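You operate a simulated robot arm through the tools that you are given. There is no shell and no other tool.

You are at the controls of a simulated robot arm. One attempt, no reset.

## Task
Stir the mix even, then measure 100 ml into the yellow cup.
Fine: water-based mix from the green cup; orange stirrer, left in the rinse pot; the green cup goes back in the stirring stand; the other cup stays empty; no spills.

The check looks at the end state, three seconds after you hand in, the way a careful person would. Anything else that was tipped, shoved, dropped, spilled or broken makes it a failure.

## Robot
A 6-joint arm with a two-finger parallel gripper, fixed in place. Base frame: the origin is at the foot of the arm, x ahead of it, y to its left, z up; the work surface is at about z = 880. Readings come in mm, rad, newtons and seconds.
With the tool pointing down near the work surface it reaches from about 260 to 660 mm from the base axis. Its first joint turns from -1.152 to 1.152 rad. Payload 2.9 kg.
The TCP is the grasp point between the finger pads, 30 mm short of the fingertips. In the tool frame z runs along the fingers and y along their closing line. Largest opening 110 mm; finger width 20, thickness 10; the body of the gripper, 48 by 112 mm, starts 55 mm behind the TCP.
Orientation is that of the tool frame in the base frame, as a unit quaternion [x, y, z, w]. With the fingers straight down and closing along the base's y, the tool's x points along the base's -x, its y along +y and its z along -z.

## Interface
- The arm moves only by the tool jog_arm. Its argument "plan" is a list that holds one entry, the list of rows, each a list of 6 numbers: the shift along the base's x, y, z in units of 30 mm (1.0 is 30 mm), then the turn, a rotation vector about the base's x, y, z in units of 4 degrees (1.0 is 4 degrees). In form: [[[tx, ty, tz, ax, ay, az], ...]]. A call has 1 to 20 rows; each row shifts and turns the commanded pose from where the row before left it. "fingers" is the finger opening in m, from 0 to 0.11, set as the call begins (left out, the last holds). A call with a number of a shift or a turn outside -1 to 1 is refused whole. Each row takes 0.2 s and may step no farther than 50 mm and 0.15 rad from the row before; otherwise, or with a gripper value out of range, the whole call is refused. Where a pose cannot be reached the arm comes as near as it can. A force on the tool above 40 N (or 10 N above the force at the start of the call, whichever is more), or a blocked arm, ends the call early, and 0.2 s more pass. The fingers move at their own pace (about 108 mm/s each) and stop on an object; they squeeze with about 30 N. The grip force told is the motor's: it shows also when the fingers shut on nothing. Time passes only in rows, and 0.2 s behind the last, so rows that do not move let the fingers close. It gives the time, the measured TCP pose, the force on the tool (base axes), the opening and the grip force at its end, in the units of the frame above (readings bear some noise), with the torque about the TCP (base axes, N m) and any sound that the robot's microphone picked up.
- Cameras (640 x 400 px; columns grow to the right, rows downward): "scene" is fixed at [94.5, 448.1, 1396.6]; the picture's right is [-0.65, -0.76, 0.00], its down [-0.27, 0.23, -0.94] and it looks along [0.71, -0.60, -0.35] (base axes); focal length 260 px, centre (320, 200). "wrist" rides on the gripper at [73, 17, -103] in the tool frame; the picture's right is [-0.23, 0.97, 0.00], its down [-0.76, -0.18, -0.62] and it looks along [-0.61, -0.14, 0.78] (tool axes); focal length 222 px, centre (320, 200). There is no depth. A picture from a camera that has moved, and an enlarged one, comes with that camera's place and axes in the base frame and with its lens. The place of the scene camera against the robot may be out by one fixed shift of up to 18 mm in any direction.
- camera(camera): a new picture of that camera. It takes no simulated time.
- zoom(camera, box): a new picture of the part [left, top, right, bottom] of that camera's present view, enlarged. It takes no simulated time.
- job_done(): hands the job in; it is judged then, once.

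Places have to be worked out from the pictures, the camera data and where the tool is seen. Open the gripper and draw the arm clear of the work before you hand the job in, unless the task says otherwise.

The tools are called after "Emit:" as a command line: name --argument value ..., lists and objects as JSON in quotes. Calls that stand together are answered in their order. jog_arm: Moves the arm, as the interface text tells. Its arguments: {"type":"object","properties":{"plan":{"type":"array"},"fingers":{"type":"number"}},"required":["plan"]} The other tools are called the same way: camera (camera) takes a picture; zoom (camera, box) takes an enlarged picture of a part of a camera's view; job_done () hands the job in.

At the start:

```text
time: 0.0
ee_pos: [315.4, -35.8, 1318.3]
tcp_rot: [0.0, 1.0, 0.002, 0.001]
wrist_force: [-0.9, -0.2, 1.2]
moment: [0.0, 0.0, -0.02]
width: 109.9
finger_force: 0.0
```

scene: 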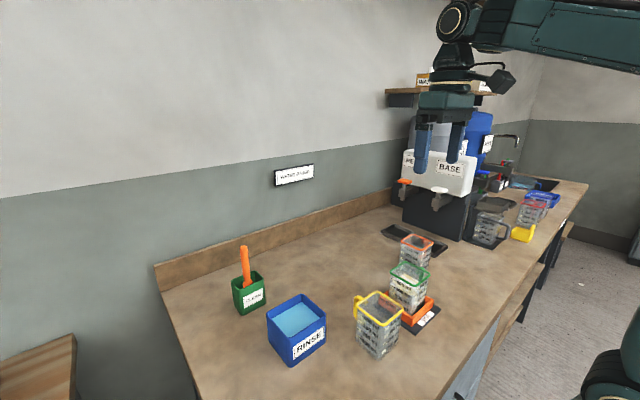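
wrist: 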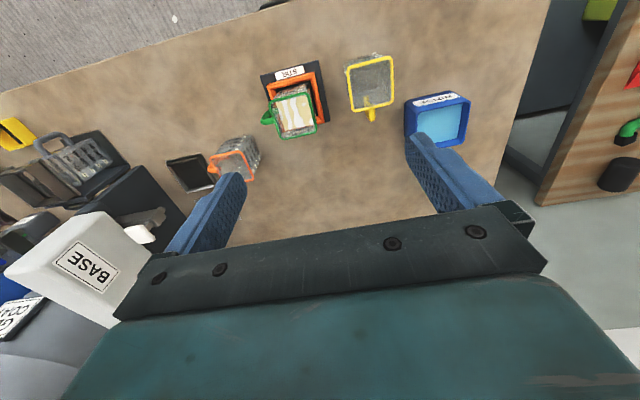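

I start by looking closer at the items on the bench from both cameras before moving anything.

Emit:
zoom --camera "scene" --box '[340, 220, 460, 370]'

Emit:
zoom --camera "scene" --box '[210, 230, 350, 380]'

Emit:
zoom --camera "scene" --box '[380, 60, 600, 250]'

Emit:
zoom --camera "wrist" --box '[230, 40, 490, 190]'

Emit:
zoom --camera "scene" --box '[260, 150, 330, 200]'

```text
2.67 times, centred on (400, 295) of scene
camera zoom: at [94.5, 448.1, 1396.6], right [-0.65, -0.76, 0.0], down [-0.27, 0.23, -0.94], along [0.71, -0.6, -0.35], focal length 693 px, centre (107, -53)
```

zoom: 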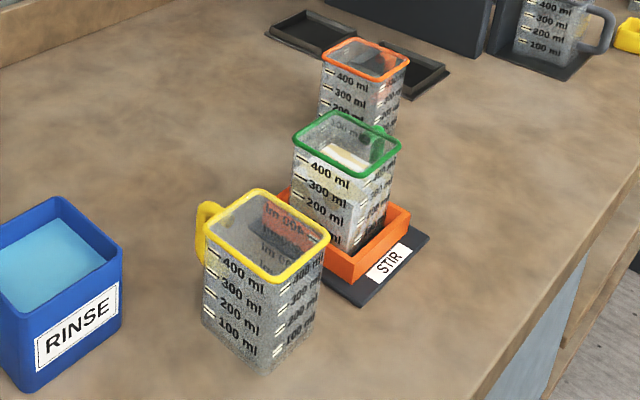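

```text
2.67 times, centred on (280, 305) of scene
camera zoom: at [94.5, 448.1, 1396.6], right [-0.65, -0.76, 0.0], down [-0.27, 0.23, -0.94], along [0.71, -0.6, -0.35], focal length 693 px, centre (427, -80)
```

zoom: 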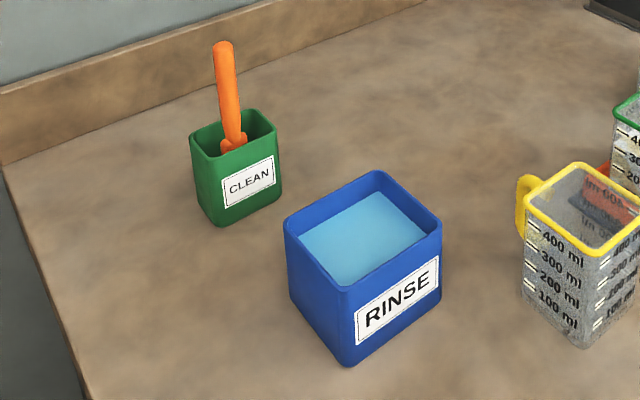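

```text
2.11 times, centred on (490, 155) of scene
camera zoom: at [94.5, 448.1, 1396.6], right [-0.65, -0.76, 0.0], down [-0.27, 0.23, -0.94], along [0.71, -0.6, -0.35], focal length 547 px, centre (-38, 295)
```

zoom: 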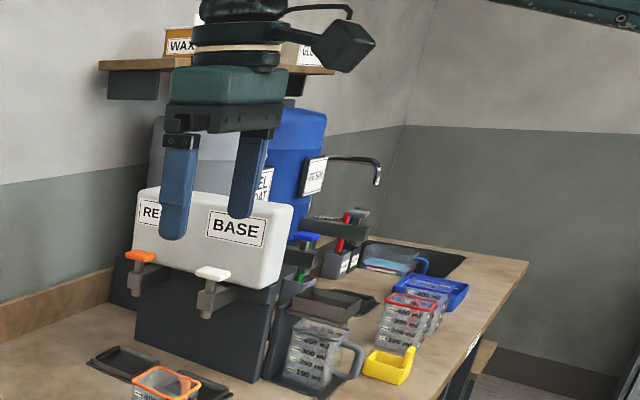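

```text
2.46 times, centred on (360, 115) of wrist
camera zoom: at [241.1, -18.8, 1421.7], right [0.23, 0.97, 0.0], down [0.76, -0.18, 0.62], along [0.61, -0.14, -0.78], focal length 547 px, centre (222, 409)
```

zoom: 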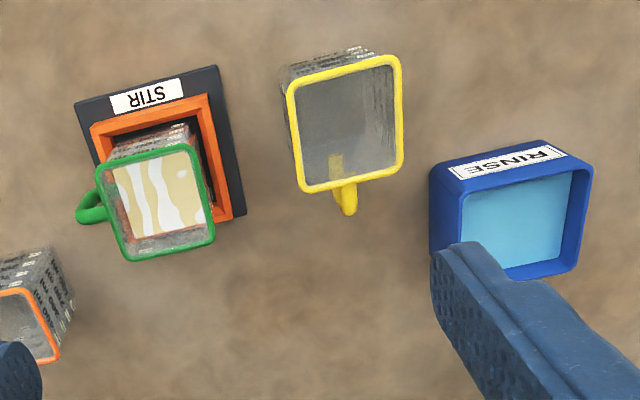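

```text
8.00 times, centred on (295, 175) of scene
camera zoom: at [94.5, 448.1, 1396.6], right [-0.65, -0.76, 0.0], down [-0.27, 0.23, -0.94], along [0.71, -0.6, -0.35], focal length 2080 px, centre (520, 400)
```

zoom: 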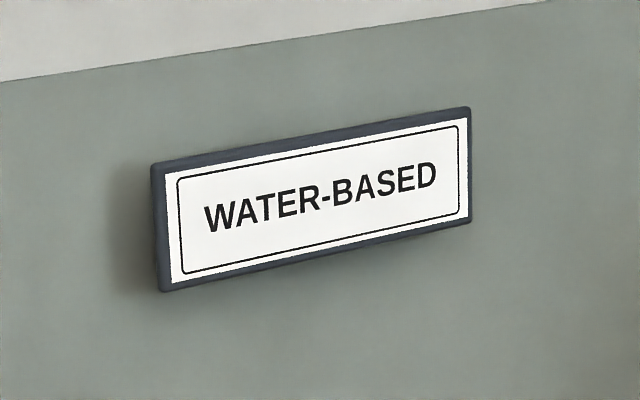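

The unmixed liquid (streaks) is in the green cup in the STIR stand, roughly (368,-99). Yellow is at about (349,52), the rinse pot at about (455,190), and the clean pot with the orange stirrer at about (650,215). I move the wrist camera over to the clean pot to locate the stirrer better.

Emit:
jog_arm --plan '[[[0.4, 0.95, -0.35, 0, 0, 0], [0.4, 0.95, -0.35, 0, 0, 0], [0.4, 0.95, -0.35, 0, 0, 0], [0.4, 0.95, -0.35, 0, 0, 0], [0.4, 0.95, -0.35, 0, 0, 0], [0.4, 0.95, -0.35, 0, 0, 0], [0.4, 0.95, -0.35, 0, 0, 0], [0.4, 0.95, -0.35, 0, 0, 0], [0.4, 0.95, -0.35, 0, 0, 0]]]'

Emit:
camera --camera "wrist"

Emit:
camera --camera "scene"

```text
time: 2.0
ee_pos: [423.9, 222.9, 1224.1]
tcp_rot: [0.0, 1.0, 0.0, 0.001]
wrist_force: [-0.1, 0.7, -0.6]
moment: [0.03, 0.02, 0.0]
width: 110.3
finger_force: 0.1
```

```text
taken
camera wrist: at [350.0, 239.7, 1327.2], right [0.23, 0.97, 0.0], down [0.76, -0.18, 0.62], along [0.61, -0.14, -0.78], focal length 222 px, centre (320, 200)
```

wrist: 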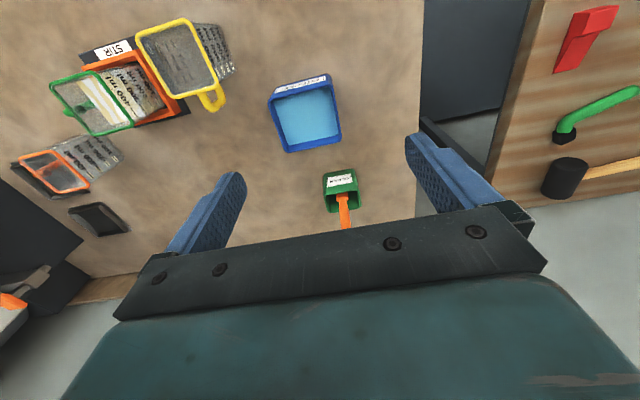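

```text
taken
```

scene: 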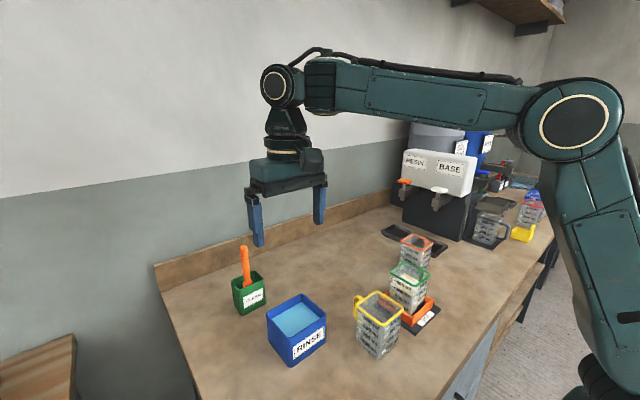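

The arm responds as expected. I zoom in on the stirrer and rinse pot in the new view to get accurate pixels.

Emit:
zoom --camera "wrist" --box '[300, 150, 390, 240]'

Emit:
zoom --camera "wrist" --box '[20, 10, 360, 210]'

Emit:
zoom --camera "scene" --box '[220, 180, 340, 330]'

```text
4.44 times, centred on (345, 195) of wrist
camera zoom: at [350.0, 239.7, 1327.2], right [0.23, 0.97, 0.0], down [0.76, -0.18, 0.62], along [0.61, -0.14, -0.78], focal length 987 px, centre (209, 222)
```

zoom: 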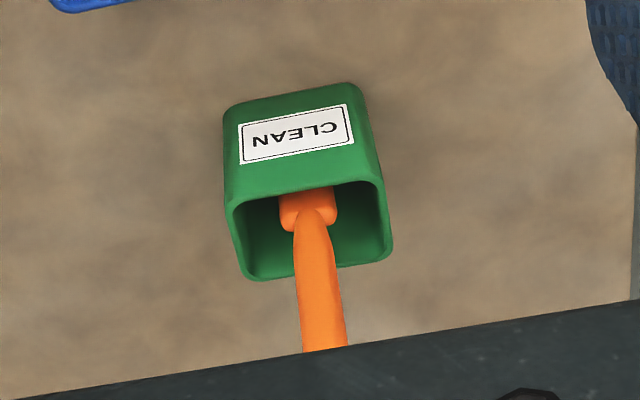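

```text
1.88 times, centred on (190, 110) of wrist
camera zoom: at [350.0, 239.7, 1327.2], right [0.23, 0.97, 0.0], down [0.76, -0.18, 0.62], along [0.61, -0.14, -0.78], focal length 418 px, centre (565, 369)
```

zoom: 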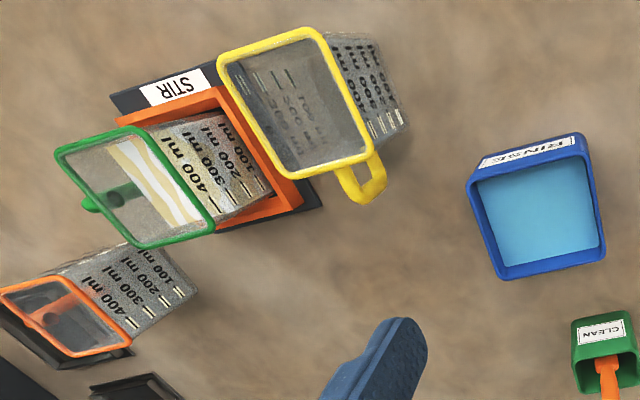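

```text
2.67 times, centred on (280, 255) of scene
camera zoom: at [94.5, 448.1, 1396.5], right [-0.65, -0.76, 0.0], down [-0.27, 0.23, -0.94], along [0.71, -0.6, -0.35], focal length 693 px, centre (427, 53)
```

zoom: 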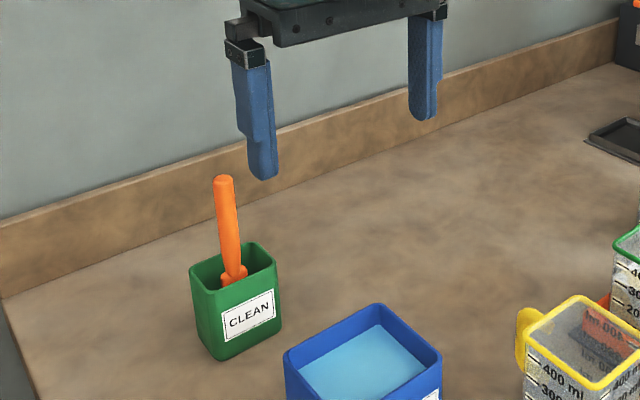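

The stirrer stands nearly vertical at about (635,223), with its top near z 1070, but the gripper hides its upper end. I move the camera higher and closer so the whole handle shows.

Emit:
jog_arm --plan '[[[0.9, 0, 0.4, 0, 0, 0], [0.9, 0, 0.4, 0, 0, 0], [0.9, 0, 0.4, 0, 0, 0], [0, 0, 0, 0, 0, 0]]]'

Emit:
zoom --camera "wrist" --box '[240, 100, 440, 225]'

```text
time: 3.0
ee_pos: [502.8, 221.2, 1260.0]
tcp_rot: [0.0, 1.0, 0.0, 0.0]
wrist_force: [0.6, -0.3, 0.5]
moment: [0.0, 0.01, -0.01]
width: 110.0
finger_force: 0.0
```

```text
3.20 times, centred on (340, 162) of wrist
camera zoom: at [429.5, 237.8, 1362.4], right [0.23, 0.97, 0.0], down [0.76, -0.18, 0.62], along [0.61, -0.14, -0.78], focal length 711 px, centre (256, 320)
```

zoom: 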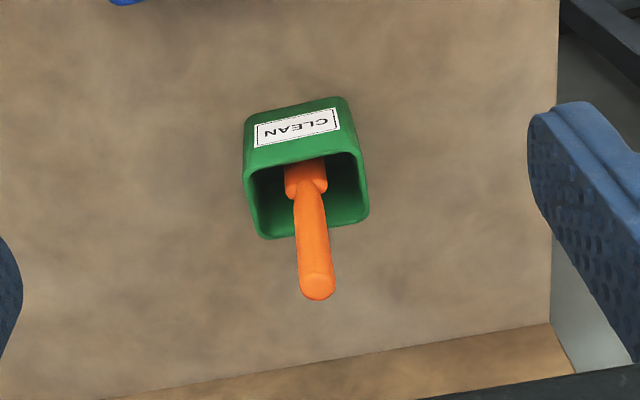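

The stirrer's top is at about (646,221,1064) and its collar at about (638,221,960), leaning roughly 4°. The pot rim is at z≈963. I move above it first and check that this radius can be reached.

Emit:
jog_arm --plan '[[[0.933, 0, -0.8, 0, 0, 0], [0.933, 0, -0.8, 0, 0, 0], [0.933, 0, -0.8, 0, 0, 0], [0.933, 0, -0.8, 0, 0, 0], [0.933, 0, -0.8, 0, 0, 0], [0, 0, 0, 0, 0, 0]]]'

Emit:
camera --camera "wrist"

Emit:
zoom --camera "scene" --box '[180, 150, 340, 330]'

```text
time: 4.4
ee_pos: [596.9, 202.9, 1117.8]
tcp_rot: [0.001, 1.0, 0.001, 0.001]
wrist_force: [0.1, 0.0, 0.3]
moment: [0.0, -0.01, -0.02]
width: 109.9
finger_force: 0.1
out of reach, approached as far as the arm can: row 1, 2, 3, 4, 5
```

```text
taken
camera wrist: at [523.0, 220.7, 1222.0], right [0.23, 0.97, 0.0], down [0.76, -0.18, 0.62], along [0.61, -0.14, -0.78], focal length 222 px, centre (320, 200)
```

wrist: 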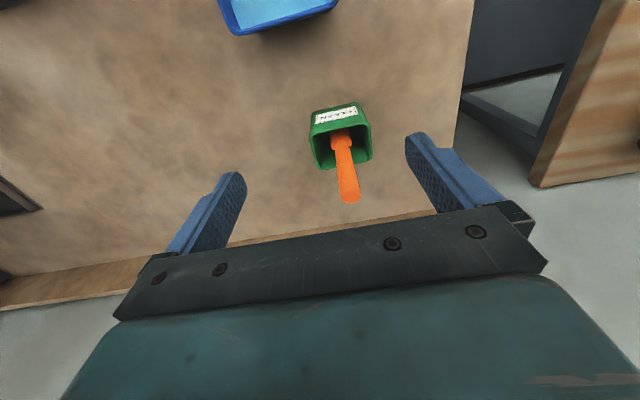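

```text
2.22 times, centred on (260, 240) of scene
camera zoom: at [94.5, 448.1, 1396.6], right [-0.65, -0.76, 0.0], down [-0.27, 0.23, -0.94], along [0.71, -0.6, -0.35], focal length 578 px, centre (453, 111)
```

zoom: 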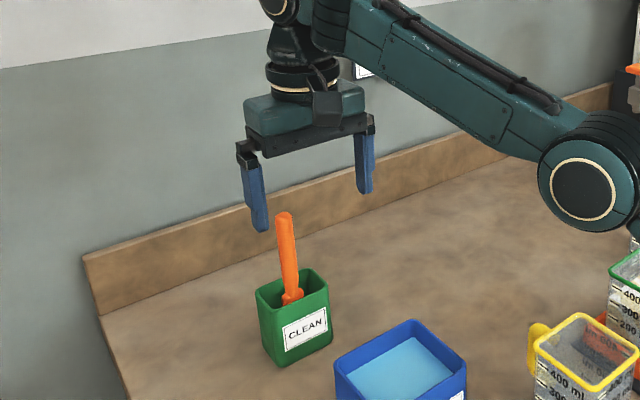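

Straight down, the arm only reaches about 630 mm radius here, so I tilt the tool about 16° outward, fingers pointing farther out, to gain reach. I then read where the arm ends up.

Emit:
jog_arm --plan '[[[0, 0, 0, 0, -1, 0], [0, 0, 0, 0, -1, 0], [0, 0, 0, 0, -1, 0], [0, 0, 0, 0, -1, 0], [0, 0, 0, 0, 0, 0]]]'

Emit:
camera --camera "wrist"

```text
time: 5.6
ee_pos: [600.4, 205.4, 1118.5]
tcp_rot: [0.0, 0.994, 0.0, 0.108]
wrist_force: [0.3, -0.1, -0.4]
moment: [0.0, 0.01, 0.02]
width: 110.1
finger_force: 0.0
out of reach, approached as far as the arm can: row 3
```

```text
taken
camera wrist: at [505.7, 223.3, 1203.8], right [0.22, 0.97, 0.05], down [0.61, -0.18, 0.77], along [0.76, -0.14, -0.63], focal length 222 px, centre (320, 200)
```

wrist: 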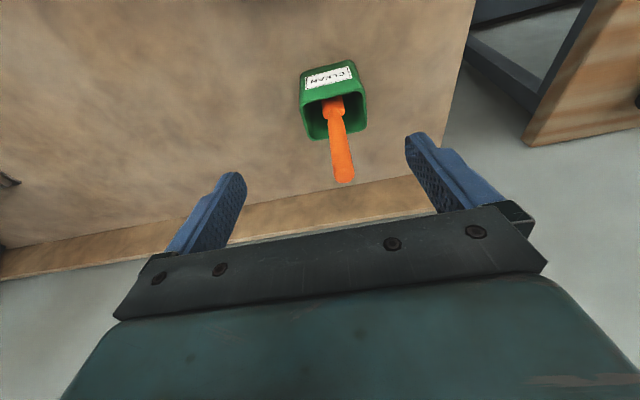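

The command follows what the arm actually reached, now with 12.4° of tilt. I step outward towards the handle, staying above its top.

Emit:
jog_arm --plan '[[[0.5, 0.2, 0, 0, 0, 0], [0.5, 0.2, 0, 0, 0, 0], [0.4, 0.1, 0, 0, 0, 0], [0, 0, 0, 0, 0, 0]]]'

Emit:
camera --camera "wrist"

```text
time: 6.6
ee_pos: [631.1, 217.2, 1114.0]
tcp_rot: [0.0, 0.994, 0.0, 0.109]
wrist_force: [0.5, 0.6, -0.3]
moment: [0.01, 0.0, 0.01]
width: 110.0
finger_force: 0.1
out of reach, approached as far as the arm can: row 3
```

```text
taken
camera wrist: at [537.8, 234.5, 1200.3], right [0.22, 0.97, 0.05], down [0.61, -0.18, 0.77], along [0.76, -0.14, -0.63], focal length 222 px, centre (320, 200)
```

wrist: 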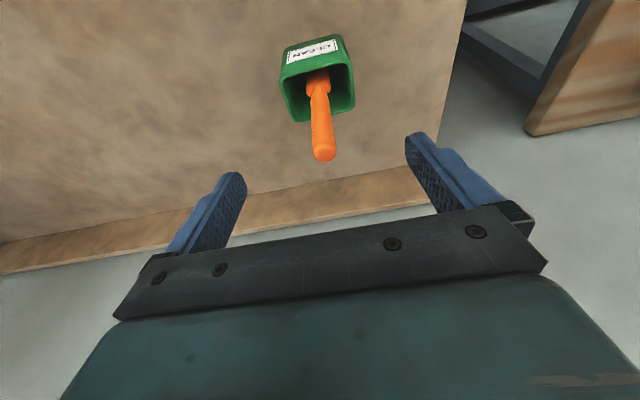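

The handle top now works out at about (650,219,1063), nearly in line between the fingers. I descend around it to z≈1040 with the fingers still open.

Emit:
jog_arm --plan '[[[0.1, 0.02, -0.65, 0, 0, 0], [0.15, 0.02, -0.65, 0, 0, 0], [0.15, 0.02, -0.65, 0, 0, 0], [0.15, 0.02, -0.5, 0, 0, 0], [0, 0, 0, 0, 0, 0]]]'

Emit:
camera --camera "wrist"

Emit:
zoom --camera "scene" --box '[180, 180, 340, 330]'

```text
time: 7.8
ee_pos: [642.8, 215.3, 1042.4]
tcp_rot: [0.0, 0.994, 0.001, 0.107]
wrist_force: [-0.3, -0.6, 0.6]
moment: [-0.01, -0.02, -0.06]
width: 110.1
finger_force: 0.1
out of reach, approached as far as the arm can: row 4
```

```text
taken
camera wrist: at [547.4, 232.1, 1128.7], right [0.22, 0.97, 0.05], down [0.61, -0.18, 0.77], along [0.76, -0.14, -0.64], focal length 222 px, centre (320, 200)
```

wrist: 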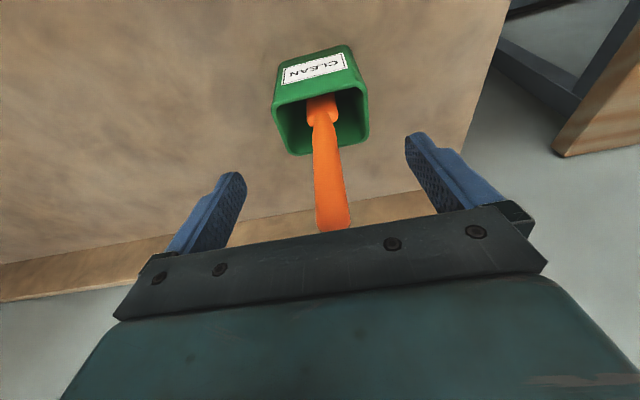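

```text
2.67 times, centred on (260, 255) of scene
camera zoom: at [94.5, 448.1, 1396.6], right [-0.65, -0.76, 0.0], down [-0.27, 0.23, -0.94], along [0.71, -0.6, -0.35], focal length 693 px, centre (480, 53)
```

zoom: 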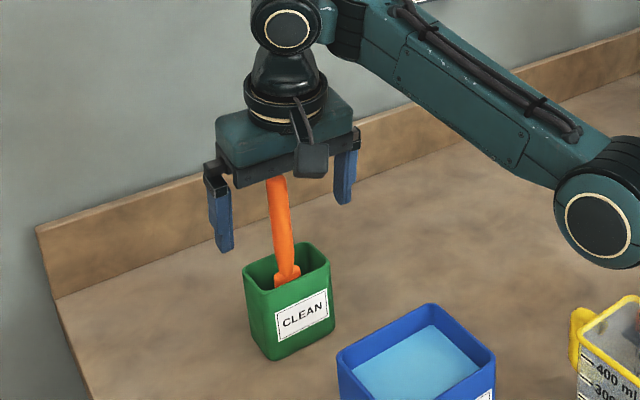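

The handle passes between the fingers about 6 mm to +y of the TCP, at grasp height. I shift over and close on it.

Emit:
jog_arm --plan '[[[0.05, 0.18, -0.03, 0, 0, 0], [0, 0, 0, 0, 0, 0]]]'

Emit:
jog_arm --plan '[[[0, 0, 0, 0, 0, 0], [0, 0, 0, 0, 0, 0], [0, 0, 0, 0, 0, 0], [0, 0, 0, 0, 0, 0], [0, 0, 0, 0, 0, 0]]]' --fingers 0.0

Emit:
camera --camera "wrist"

Emit:
zoom --camera "scene" --box '[180, 180, 340, 330]'

```text
time: 8.4
ee_pos: [640.9, 220.7, 1043.5]
tcp_rot: [0.0, 0.994, 0.001, 0.107]
wrist_force: [0.4, 0.5, 0.0]
moment: [0.01, 0.03, 0.0]
width: 109.9
finger_force: 0.2
out of reach, approached as far as the arm can: row 1
```

```text
time: 9.6
ee_pos: [640.7, 220.6, 1044.2]
tcp_rot: [0.0, 0.994, 0.001, 0.106]
wrist_force: [-0.6, 0.5, -0.1]
moment: [0.03, 0.01, -0.02]
width: 17.3
finger_force: 29.7
```

```text
taken
camera wrist: at [545.8, 236.8, 1129.3], right [0.22, 0.97, 0.05], down [0.61, -0.18, 0.77], along [0.76, -0.14, -0.64], focal length 222 px, centre (320, 200)
```

wrist: 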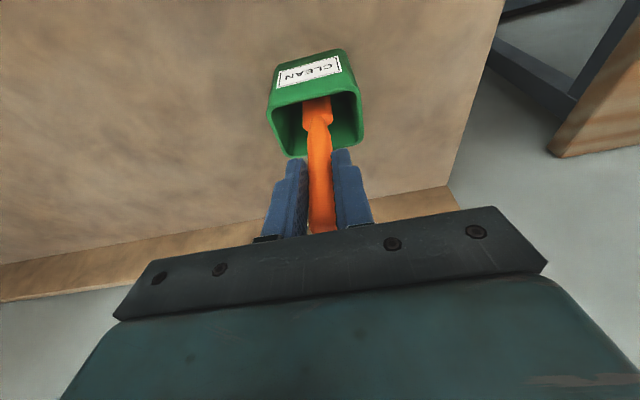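

```text
2.67 times, centred on (260, 255) of scene
camera zoom: at [94.5, 448.1, 1396.6], right [-0.65, -0.76, 0.0], down [-0.27, 0.23, -0.94], along [0.71, -0.6, -0.35], focal length 693 px, centre (480, 53)
```

zoom: 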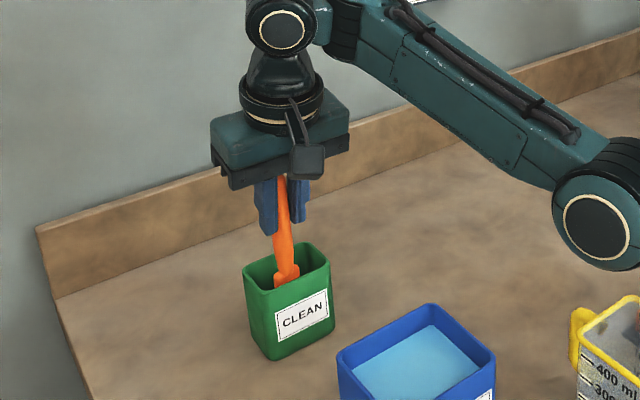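

The stirrer is held (17.3 mm wide, 30 N). I lift it out gradually with a little more outward tilt, so the reach limit doesn't drag it against the pot wall.

Emit:
jog_arm --plan '[[[-0.03, 0, 0.6, 0, -0.25, 0], [-0.03, 0, 0.6, 0, -0.25, 0], [-0.03, 0, 0.6, 0, -0.25, 0], [-0.03, 0, 0.6, 0, -0.25, 0], [0, 0, 0, 0, 0, 0]]]'

Emit:
camera --camera "wrist"

Emit:
zoom --camera "scene" --box '[180, 160, 340, 330]'

```text
time: 10.8
ee_pos: [633.8, 219.4, 1115.2]
tcp_rot: [-0.001, 0.99, 0.0, 0.142]
wrist_force: [0.2, 1.1, -0.4]
moment: [-0.03, 0.04, -0.02]
width: 17.1
finger_force: 29.9
```

```text
taken
camera wrist: at [534.1, 236.0, 1194.2], right [0.22, 0.97, 0.06], down [0.55, -0.18, 0.81], along [0.8, -0.14, -0.58], focal length 222 px, centre (320, 200)
```

wrist: 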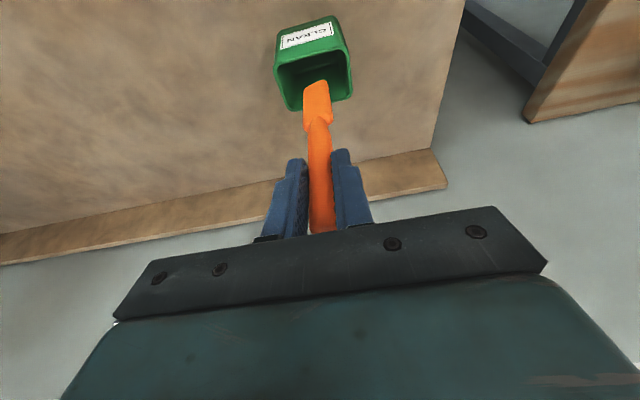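

```text
2.35 times, centred on (260, 245) of scene
camera zoom: at [94.5, 448.1, 1396.6], right [-0.65, -0.76, 0.0], down [-0.27, 0.23, -0.94], along [0.71, -0.6, -0.35], focal length 612 px, centre (461, 94)
```

zoom: 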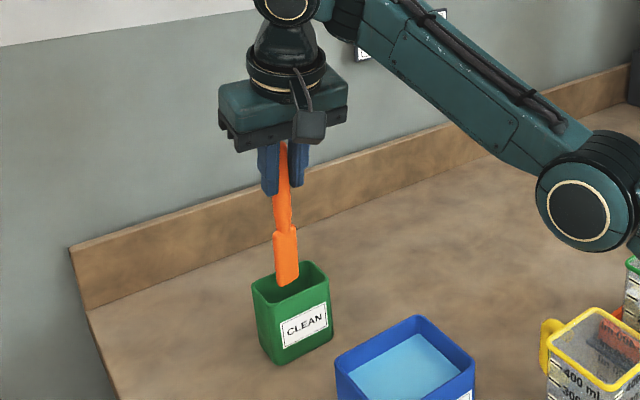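

The paddle's end is about at the pot rim and the pot hasn't moved. I keep lifting until it is well clear.

Emit:
jog_arm --plan '[[[-0.08, 0, 0.5, 0, -0.15, 0], [-0.15, 0, 0.6, 0, 0, 0], [-0.5, 0, 0.6, 0, 0, 0], [-0.7, 0, 0.3, 0, 0, 0], [-0.9, 0, 0, 0, 0.5, 0], [-0.9, 0, 0, 0, 0.9, 0], [-0.9, 0, 0, 0, 0.9, 0], [0, 0, 0, 0, 0, 0]]]'

Emit:
camera --camera "wrist"

Emit:
camera --camera "scene"

```text
time: 12.6
ee_pos: [510.8, 219.5, 1176.1]
tcp_rot: [0.001, 0.998, -0.001, 0.069]
wrist_force: [-0.3, -0.7, -0.4]
moment: [-0.01, -0.04, -0.02]
width: 16.9
finger_force: 29.4
```

```text
taken
camera wrist: at [424.0, 237.1, 1268.4], right [0.22, 0.97, 0.03], down [0.67, -0.18, 0.72], along [0.71, -0.14, -0.69], focal length 222 px, centre (320, 200)
```

wrist: 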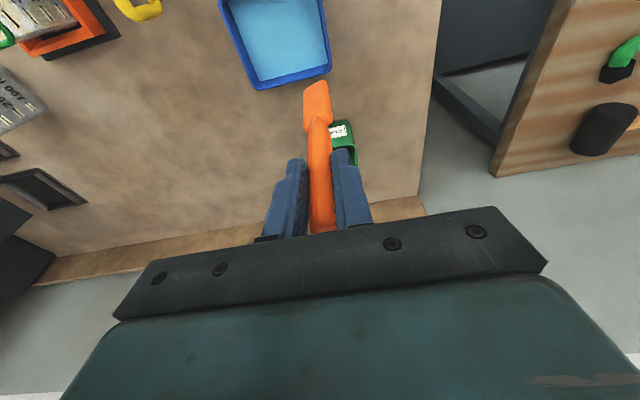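

```text
taken
```

scene: 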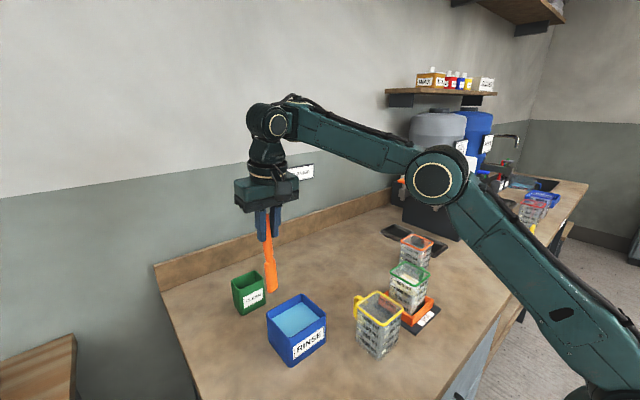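

The stirrer is clear: its tip is at about (504,225,1024), some 152 mm below the TCP, and it hangs nearly vertical. I rise and carry it across to above the green cup.

Emit:
jog_arm --plan '[[[0, 0, 0.7, 0, 0, 0], [0, 0, 0.7, 0, 0, 0], [-0.37, -0.89, 0, 0, 0, 0], [-0.37, -0.89, 0, 0, 0, 0], [-0.37, -0.89, 0, 0, 0, 0], [-0.37, -0.89, 0, 0, 0, 0], [-0.37, -0.89, 0, 0, 0, 0], [-0.37, -0.89, 0, 0, 0, 0], [-0.37, -0.89, 0, 0, 0, 0], [-0.37, -0.89, 0, 0, 0, 0], [-0.37, -0.89, 0, 0, 0, 0], [-0.37, -0.89, 0, 0, 0, 0], [-0.37, -0.89, 0, 0, 0, 0], [-0.37, -0.89, 0, 0, 0, 0], [0, 0, 0, 0, 0, 0]]]'

Emit:
camera --camera "wrist"

Emit:
camera --camera "scene"

```text
time: 15.8
ee_pos: [402.8, -98.2, 1263.3]
tcp_rot: [0.0, 0.998, 0.0, 0.066]
wrist_force: [0.2, 0.3, -0.4]
moment: [-0.04, 0.0, -0.03]
width: 16.8
finger_force: 29.9
out of reach, approached as far as the arm can: row 5, 6, 7, 8, 9, 10, 11, 12, 14
```

```text
taken
camera wrist: at [316.1, -81.0, 1356.6], right [0.22, 0.97, 0.03], down [0.67, -0.18, 0.72], along [0.7, -0.14, -0.7], focal length 222 px, centre (320, 200)
```

wrist: 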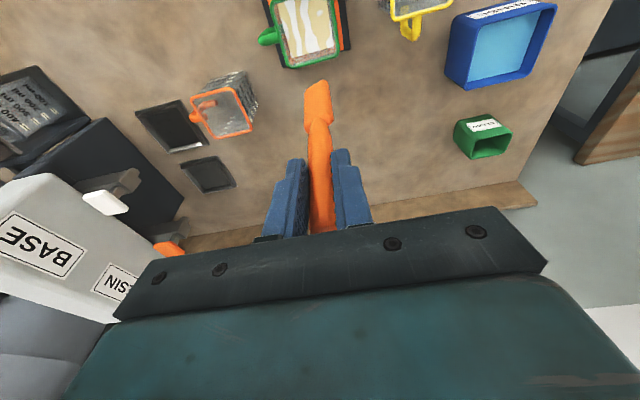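

```text
taken
```

scene: 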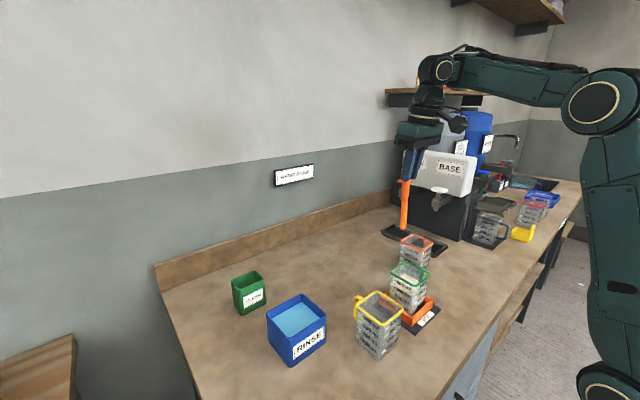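

Some rows hit the reach limit, and the arm ended a bit high and far at (403,-98,1263), with nothing touched. I go in and down in small steps towards above the green cup and see if that is reachable.

Emit:
jog_arm --plan '[[[-0.4, 0, -0.4, 0, 0, 0], [-0.4, 0, -0.4, 0, 0, 0], [0, 0, 0, 0, 0, 0]]]'

Emit:
camera --camera "wrist"

```text
time: 16.6
ee_pos: [389.4, -101.7, 1268.1]
tcp_rot: [0.001, 0.998, 0.0, 0.066]
wrist_force: [-0.8, 0.1, -1.7]
moment: [0.01, -0.01, 0.02]
width: 16.8
finger_force: 29.9
out of reach, approached as far as the arm can: row 1, 2
```

```text
taken
camera wrist: at [301.6, -84.1, 1361.2], right [0.22, 0.97, 0.03], down [0.67, -0.18, 0.72], along [0.71, -0.14, -0.69], focal length 222 px, centre (320, 200)
```

wrist: 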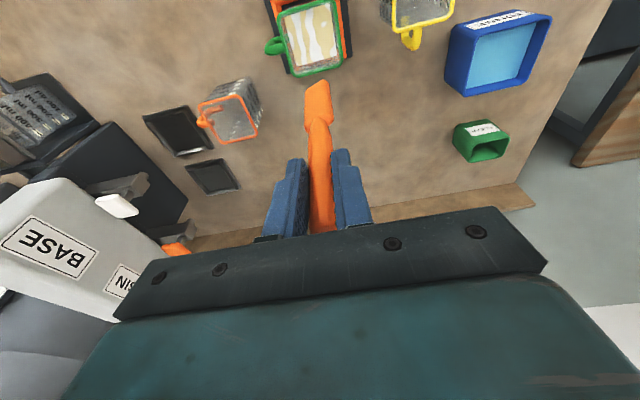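

The inner limit here seems tied to the outward tool tilt. I take that tilt out, tool straight down, and then try to descend again, still high above everything.

Emit:
jog_arm --plan '[[[0, 0, 0, 0, 0.95, 0], [0, 0, 0, 0, 0.95, 0], [0, 0, 0, 0, 0, 0]]]'

Emit:
jog_arm --plan '[[[0, 0, -0.5, 0, 0, 0], [0, 0, -0.5, 0, 0, 0], [0, 0, 0, 0, 0, 0]]]'

Emit:
camera --camera "wrist"

Emit:
camera --camera "scene"

```text
time: 17.4
ee_pos: [406.3, -102.1, 1270.4]
tcp_rot: [0.0, 0.998, -0.012, 0.057]
wrist_force: [-0.8, -0.1, -0.5]
moment: [-0.01, 0.0, 0.0]
width: 16.7
finger_force: 30.1
out of reach, approached as far as the arm can: row 1, 2
```

```text
time: 18.2
ee_pos: [413.0, -101.7, 1256.5]
tcp_rot: [0.001, 0.998, -0.012, 0.057]
wrist_force: [-0.2, 0.9, -0.9]
moment: [0.0, 0.0, -0.04]
width: 16.8
finger_force: 30.4
out of reach, approached as far as the arm can: row 1, 2
```

```text
taken
camera wrist: at [328.5, -83.5, 1350.7], right [0.23, 0.97, 0.0], down [0.69, -0.16, 0.71], along [0.69, -0.16, -0.71], focal length 222 px, centre (320, 200)
```

wrist: 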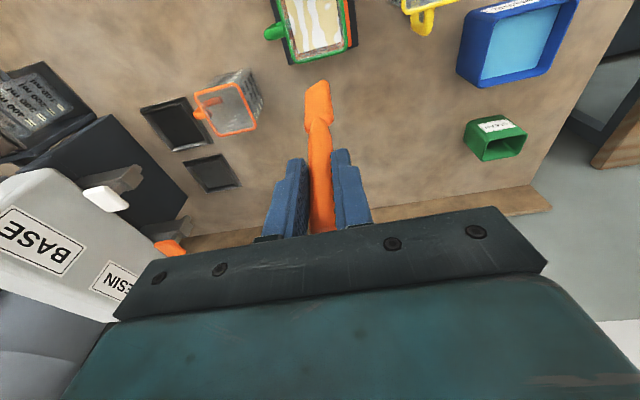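

```text
taken
```

scene: 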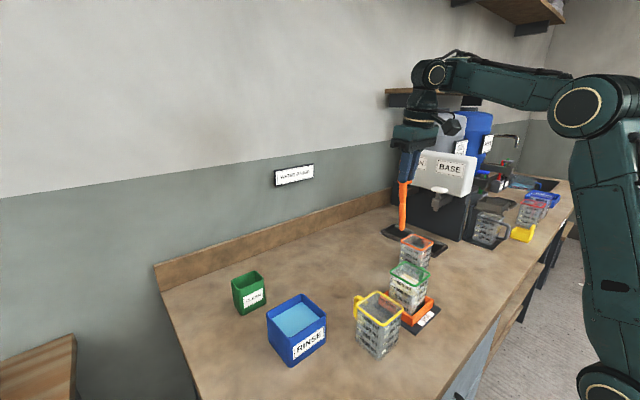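

Straightening here is also refused, so the limit depends on where the arm is. I back out to a larger radius, straighten the tool and test descending there.

Emit:
jog_arm --plan '[[[0.8, 0, 0, 0, 0, 0], [0.8, 0, 0, 0, 0, 0], [0.8, 0, 0, 0, 0, 0], [0, 0, 0, 0, 0, 0]]]'

Emit:
jog_arm --plan '[[[0, 0, 0, 0, 0.8, 0], [0, 0, 0, 0, 0.8, 0], [0, 0, 0, 0, 0, 0]]]'

Emit:
jog_arm --plan '[[[0, 0, -0.6, 0, 0, 0], [0, 0, -0.6, 0, 0, 0], [0, 0, 0, 0, 0, 0]]]'

```text
time: 19.2
ee_pos: [486.5, -102.0, 1258.0]
tcp_rot: [0.0, 0.998, -0.013, 0.057]
wrist_force: [-0.4, -0.4, 0.9]
moment: [0.01, 0.0, -0.02]
width: 16.8
finger_force: 30.2
```

```text
time: 20.0
ee_pos: [485.9, -103.5, 1256.5]
tcp_rot: [0.0, 1.0, -0.012, 0.002]
wrist_force: [-0.2, -0.3, -1.0]
moment: [-0.01, -0.02, 0.01]
width: 16.7
finger_force: 29.9
```

```text
time: 20.8
ee_pos: [485.8, -103.0, 1219.1]
tcp_rot: [0.0, 1.0, -0.013, 0.002]
wrist_force: [0.1, -0.2, -0.7]
moment: [0.01, 0.0, -0.01]
width: 16.6
finger_force: 30.0
```

That works with the tool straight. Now I step inward at this height towards the cup; the tip is at about z 1067, well above its rim.

Emit:
jog_arm --plan '[[[-0.7, 0, 0, 0, 0, 0], [-0.7, 0, 0, 0, 0, 0], [0, 0, 0, 0, 0, 0]]]'

Emit:
camera --camera "wrist"

Emit:
camera --camera "scene"

```text
time: 21.6
ee_pos: [443.1, -102.3, 1219.7]
tcp_rot: [0.0, 1.0, -0.012, 0.002]
wrist_force: [-0.1, -0.4, -1.3]
moment: [-0.04, -0.02, -0.01]
width: 16.6
finger_force: 30.2
```

```text
taken
camera wrist: at [368.9, -83.3, 1322.7], right [0.23, 0.97, -0.02], down [0.76, -0.16, 0.63], along [0.61, -0.16, -0.78], focal length 222 px, centre (320, 200)
```

wrist: 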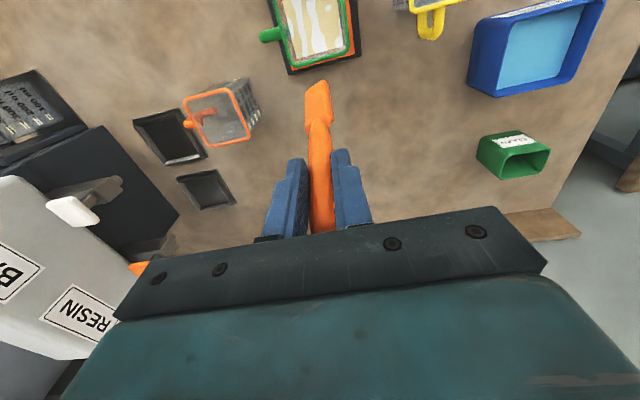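

```text
taken
```

scene: 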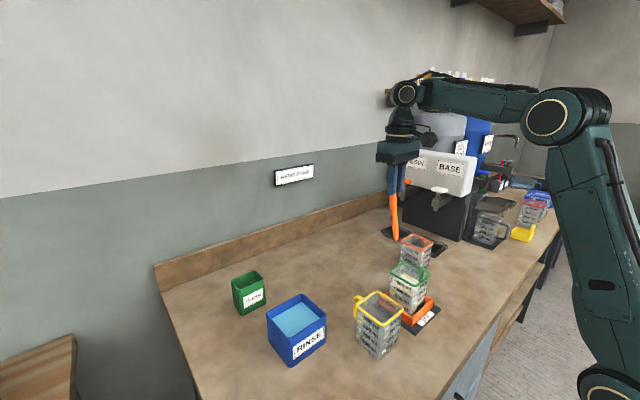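

Straight down works at this radius. I continue inward to above the cup, watching for the limit.

Emit:
jog_arm --plan '[[[-0.7, 0, 0, 0, 0, 0], [-0.7, 0, 0, 0, 0, 0], [-0.7, 0, 0, 0, 0, 0], [0, 0, 0, 0, 0, 0]]]'

Emit:
camera --camera "wrist"

```text
time: 22.6
ee_pos: [385.0, -102.8, 1233.9]
tcp_rot: [0.0, 1.0, -0.012, -0.001]
wrist_force: [0.2, 0.1, -0.2]
moment: [0.0, -0.05, -0.02]
width: 16.8
finger_force: 29.5
out of reach, approached as far as the arm can: row 2, 3
```

```text
taken
camera wrist: at [311.4, -83.5, 1336.9], right [0.23, 0.97, -0.02], down [0.76, -0.16, 0.63], along [0.61, -0.16, -0.78], focal length 222 px, centre (320, 200)
```

wrist: 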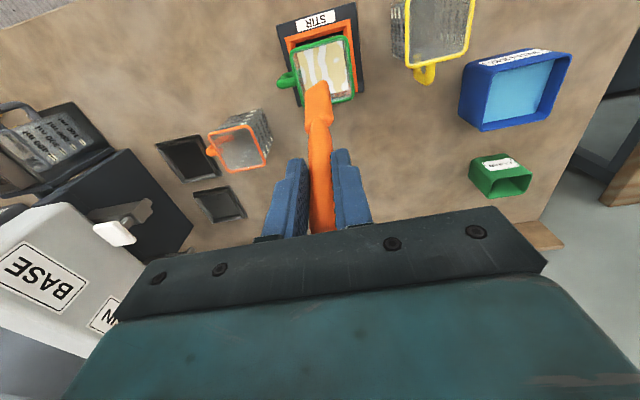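

There is still an inner limit at about r=398, z=1234, even straight down. The spec says tool-down works near the surface from r=260, so I back out to open bench at about (490,-103), descend there, and then approach the cup from the side at a lower height.

Emit:
jog_arm --plan '[[[0.85, 0, 0, 0, 0, 0], [0.85, 0, 0, 0, 0, 0], [0.85, 0, 0, 0, 0, 0], [0.85, 0, 0, 0, 0, 0], [0, 0, -0.7, 0, 0, 0], [0, 0, -0.7, 0, 0, 0], [0, 0, -0.7, 0, 0, 0], [0, 0, -0.7, 0, 0, 0], [0, 0, 0, 0, 0, 0]]]'

Emit:
camera --camera "scene"

```text
time: 24.6
ee_pos: [500.2, -106.2, 1162.4]
tcp_rot: [-0.001, 1.0, -0.011, 0.0]
wrist_force: [0.4, 0.1, -0.7]
moment: [0.01, -0.01, -0.01]
width: 16.8
finger_force: 30.6
out of reach, approached as far as the arm can: row 8
```

```text
taken
```

scene: 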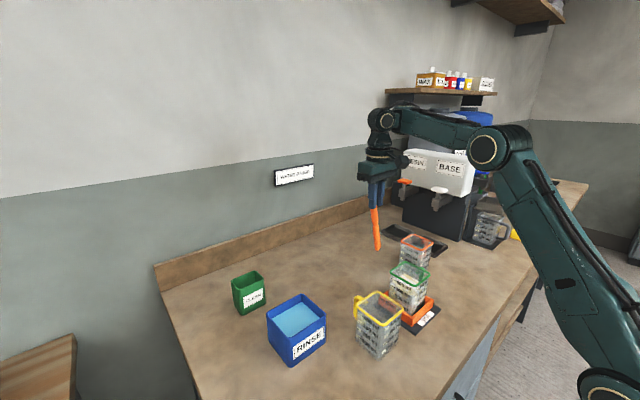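

The boundary behaves like a wrist-pitch limit, with the forearm unable to dip below horizontal when the tool points down. I zoom in on the arm to understand its linkage.

Emit:
zoom --camera "scene" --box '[340, 70, 640, 400]'

Emit:
zoom --camera "scene" --box '[340, 80, 500, 260]'

```text
1.21 times, centred on (490, 235) of scene
camera zoom: at [94.5, 448.1, 1396.6], right [-0.65, -0.76, 0.0], down [-0.27, 0.23, -0.94], along [0.71, -0.6, -0.35], focal length 315 px, centre (114, 158)
```

zoom: 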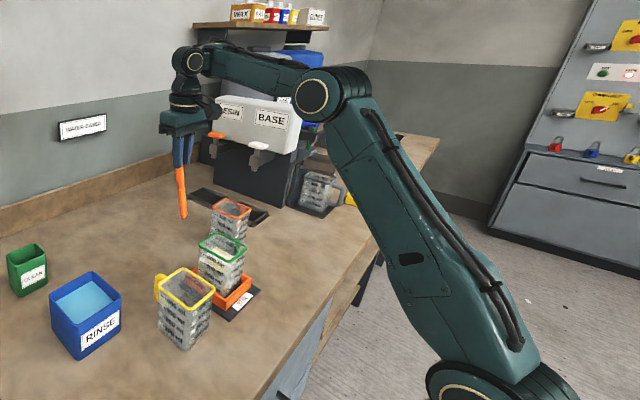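

```text
2.22 times, centred on (420, 170) of scene
camera zoom: at [94.5, 448.1, 1396.6], right [-0.65, -0.76, 0.0], down [-0.27, 0.23, -0.94], along [0.71, -0.6, -0.35], focal length 578 px, centre (98, 267)
```

zoom: 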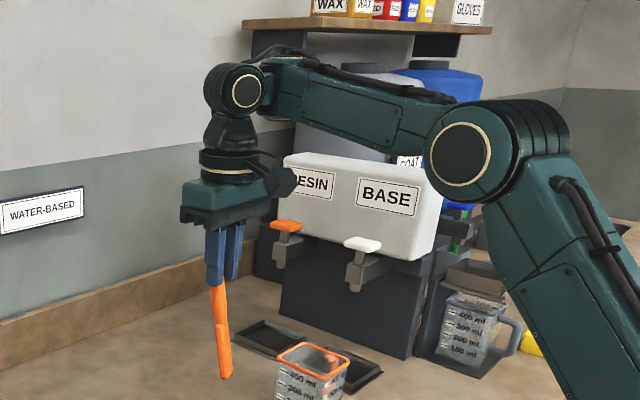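

The linkage is now clear: the elbow is up and the forearm about horizontal. I test the pitch-limit idea by tilting the tool the other way by 8° here over open bench, then descending a little.

Emit:
jog_arm --plan '[[[0, 0, 0, 0, 1, 0], [0, 0, 0, 0, 1, 0], [0, 0, 0, 0, 0, 0]]]'

Emit:
jog_arm --plan '[[[0, 0, -0.6, 0, 0, 0], [0, 0, -0.6, 0, 0, 0], [0, 0, -0.6, 0, 0, 0], [0, 0, 0, 0, 0, 0]]]'

```text
time: 25.4
ee_pos: [502.0, -106.4, 1163.7]
tcp_rot: [-0.001, 0.999, -0.017, -0.037]
wrist_force: [-0.6, 0.7, -0.8]
moment: [-0.03, -0.01, 0.05]
width: 16.4
finger_force: 30.2
out of reach, approached as far as the arm can: row 2
```

```text
time: 26.4
ee_pos: [515.1, -107.7, 1118.4]
tcp_rot: [-0.001, 0.999, -0.015, -0.039]
wrist_force: [0.1, -0.1, -0.1]
moment: [-0.01, 0.03, 0.0]
width: 17.0
finger_force: 29.9
out of reach, approached as far as the arm can: row 3
```

Both the descent and the tilt were only partly reached. I probe once more here, tilting a few degrees further at fixed position, to learn how the limit moves.

Emit:
jog_arm --plan '[[[0.5, 0, 0.5, 0, 0.5, 0], [0, 0, 0, 0, 0.5, 0], [0, 0, 0, 0, 0.5, 0], [0, 0, 0, 0, 0.5, 0], [0, 0, 0, 0, 0.5, 0], [0, 0, 0, 0, 0.5, 0], [0, 0, 0, 0, 0, 0]]]'

Emit:
jog_arm --plan '[[[0, 0, -0.5, 0, 0, 0], [0, 0, -0.5, 0, 0, 0], [0, 0, -0.5, 0, 0, 0], [0, 0, 0, 0, 0, 0]]]'

Emit:
camera --camera "scene"

```text
time: 28.0
ee_pos: [528.9, -107.8, 1135.1]
tcp_rot: [-0.002, 0.99, -0.016, -0.14]
wrist_force: [-0.6, -0.3, 0.0]
moment: [0.0, -0.01, 0.0]
width: 16.5
finger_force: 29.8
```

```text
time: 29.0
ee_pos: [530.1, -107.8, 1089.3]
tcp_rot: [-0.002, 0.99, -0.016, -0.14]
wrist_force: [0.5, 0.9, 0.0]
moment: [-0.01, 0.02, 0.01]
width: 16.9
finger_force: 30.4
```

```text
taken
```

scene: 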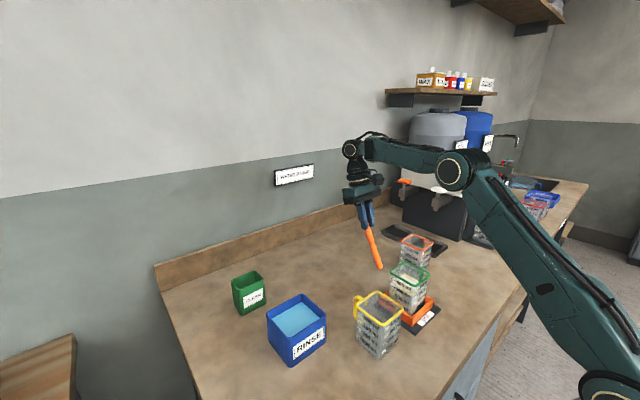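

With T=-16° the arm descends freely, so the wrist has to lean fingers-inward when low and close. Before committing, I check whether straight-down works low at a larger radius over open bench, and whether I can slide inward from there.

Emit:
jog_arm --plan '[[[0.8, 0, 0, 0, 0, 0], [0.8, 0, 0, 0, 0, 0], [0.8, 0, 0, 0, -1, 0], [0, 0, 0, 0, -1, 0], [0, 0, 0, 0, -1, 0], [0, 0, 0, 0, -1, 0], [0, 0, 0, 0, 0, 0]]]'

Emit:
jog_arm --plan '[[[-0.5, 0, 0, 0, 0, 0], [-0.5, 0, 0, 0, 0, 0], [-0.5, 0, 0, 0, 0, 0], [-0.5, 0, 0, 0, 0, 0], [0, 0, 0, 0, 0, 0]]]'

```text
time: 29.7
ee_pos: [579.5, -108.6, 1079.7]
tcp_rot: [-0.001, 0.99, -0.013, -0.143]
wrist_force: [7.6, -4.1, -25.5]
moment: [0.3, 0.03, 0.11]
width: 16.3
finger_force: 30.0
out of reach, approached as far as the arm can: row 3
stopped in row 3: the force on the tool passed its limit at 106 N (the readings are from after the stop); the commanded pose is now the measured one
```

```text
time: 30.9
ee_pos: [518.6, -110.1, 1078.2]
tcp_rot: [-0.002, 0.989, -0.014, -0.146]
wrist_force: [-1.0, -0.7, -0.4]
moment: [-0.02, -0.01, 0.0]
width: 16.8
finger_force: 30.2
```

A hard contact stopped the arm near x=580, and the second move has already backed it off with normal forces. I look at both cameras to see what was touched.

Emit:
camera --camera "scene"

Emit:
camera --camera "wrist"

Emit:
zoom --camera "scene" --box '[330, 50, 530, 270]'

```text
taken
```

scene: 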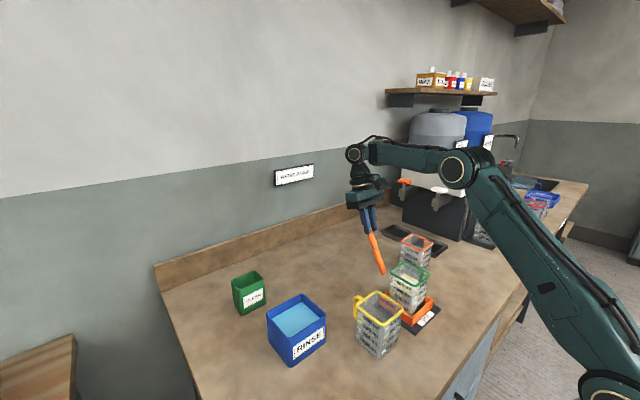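

```text
taken
camera wrist: at [477.3, -89.2, 1197.3], right [0.21, 0.97, -0.09], down [0.91, -0.16, 0.38], along [0.36, -0.16, -0.92], focal length 222 px, centre (320, 200)
```

wrist: 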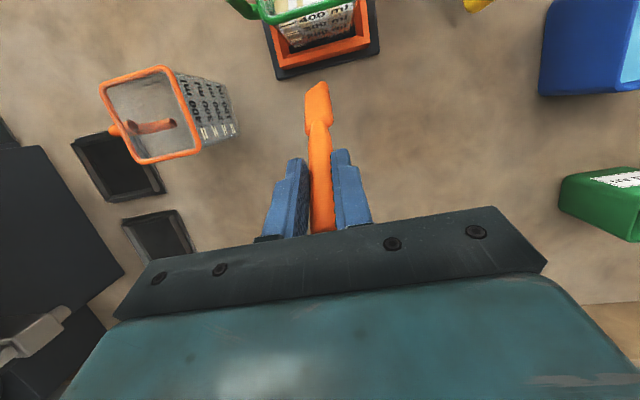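

```text
1.82 times, centred on (430, 160) of scene
camera zoom: at [94.5, 448.1, 1396.6], right [-0.65, -0.76, 0.0], down [-0.27, 0.23, -0.94], along [0.71, -0.6, -0.35], focal length 473 px, centre (120, 273)
```

zoom: 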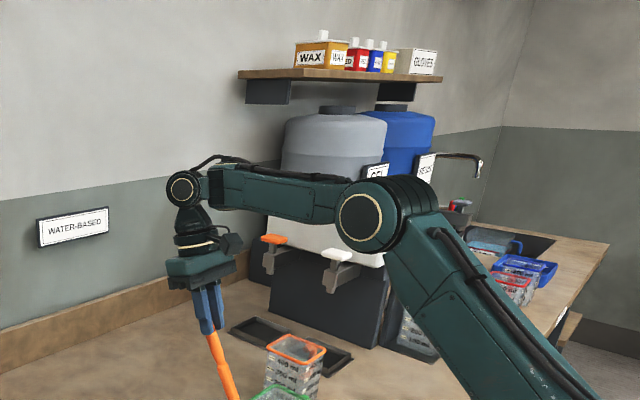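

Nothing on the bench has moved. The jolt came at full arm extension, not from an object, so I will stay away from the extended range. From x≈550 I rotate slowly towards straight down to find the limit at this height.

Emit:
jog_arm --plan '[[[0.4, 0, 0, 0, 0, 0], [0.4, 0, 0, 0, -0.4, 0], [0, 0, 0, 0, -0.5, 0], [0, 0, 0, 0, -0.5, 0], [0, 0, 0, 0, -0.5, 0], [0, 0, 0, 0, -0.5, 0], [0, 0, 0, 0, -0.5, 0], [0, 0, 0, 0, -0.5, 0], [0, 0, 0, 0, 0, 0]]]'

```text
time: 32.9
ee_pos: [548.1, -109.2, 1083.3]
tcp_rot: [0.0, 0.999, -0.014, -0.029]
wrist_force: [0.1, 0.2, 0.0]
moment: [0.0, 0.03, 0.0]
width: 16.6
finger_force: 29.7
out of reach, approached as far as the arm can: row 8
```

The boundary is consistent, but I don't yet know which joint causes it. I test whether tool yaw matters: turn 20° about vertical here over open bench, then try a small descent.

Emit:
jog_arm --plan '[[[0, 0, 0.3, 0, 0, 0.9], [0, 0, 0, 0, 0, 0.9], [0, 0, 0, 0, 0, 0.9], [0, 0, 0, 0, 0, 0.9], [0, 0, 0, 0, 0, 0.9], [0, 0, 0, 0, 0, 0]]]'

Emit:
jog_arm --plan '[[[0, 0, -0.4, 0, 0, 0], [0, 0, -0.4, 0, 0, 0], [0, 0, -0.4, 0, 0, 0], [0, 0, -0.4, 0, 0, 0], [0, 0, 0, 0, 0, 0]]]'

```text
time: 34.3
ee_pos: [547.0, -109.8, 1093.6]
tcp_rot: [-0.157, 0.987, -0.018, -0.025]
wrist_force: [-0.1, 0.4, 0.2]
moment: [-0.02, 0.0, -0.01]
width: 16.6
finger_force: 29.5
```

```text
time: 35.5
ee_pos: [569.1, -112.2, 1056.0]
tcp_rot: [-0.156, 0.987, -0.018, -0.026]
wrist_force: [0.6, 0.1, 0.6]
moment: [0.0, 0.01, 0.0]
width: 16.4
finger_force: 29.8
out of reach, approached as far as the arm can: row 1, 2, 3, 4
```

Yaw makes no difference. I photograph the arm at this boundary pose to compare its link angles with the earlier ones.

Emit:
zoom --camera "scene" --box '[320, 100, 640, 400]'

Emit:
camera --camera "wrist"

```text
1.33 times, centred on (480, 250) of scene
camera zoom: at [94.5, 448.1, 1396.6], right [-0.65, -0.76, 0.0], down [-0.27, 0.23, -0.94], along [0.71, -0.6, -0.35], focal length 347 px, centre (107, 133)
```

zoom: 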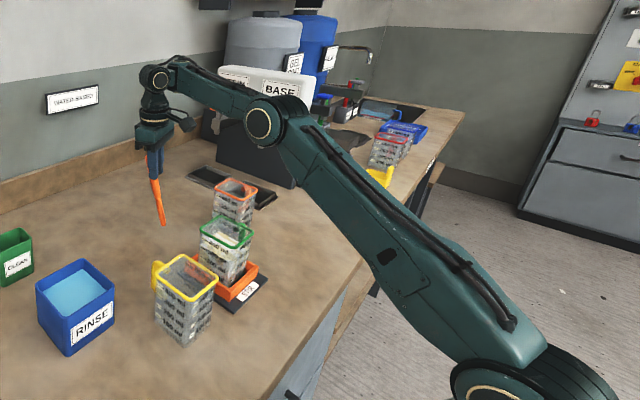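

```text
taken
camera wrist: at [498.0, -113.5, 1162.7], right [-0.09, 1.0, -0.04], down [0.81, 0.09, 0.58], along [0.58, 0.02, -0.81], focal length 222 px, centre (320, 200)
```

wrist: 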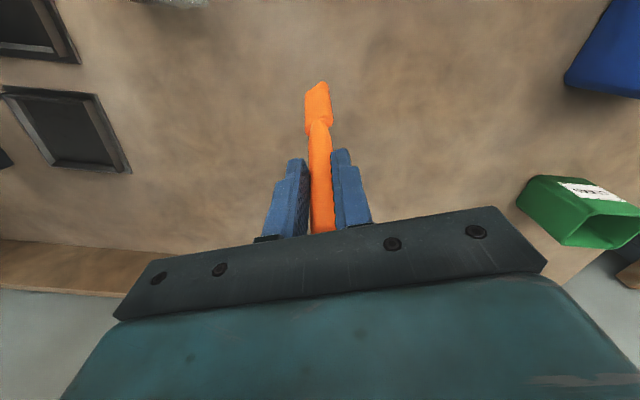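

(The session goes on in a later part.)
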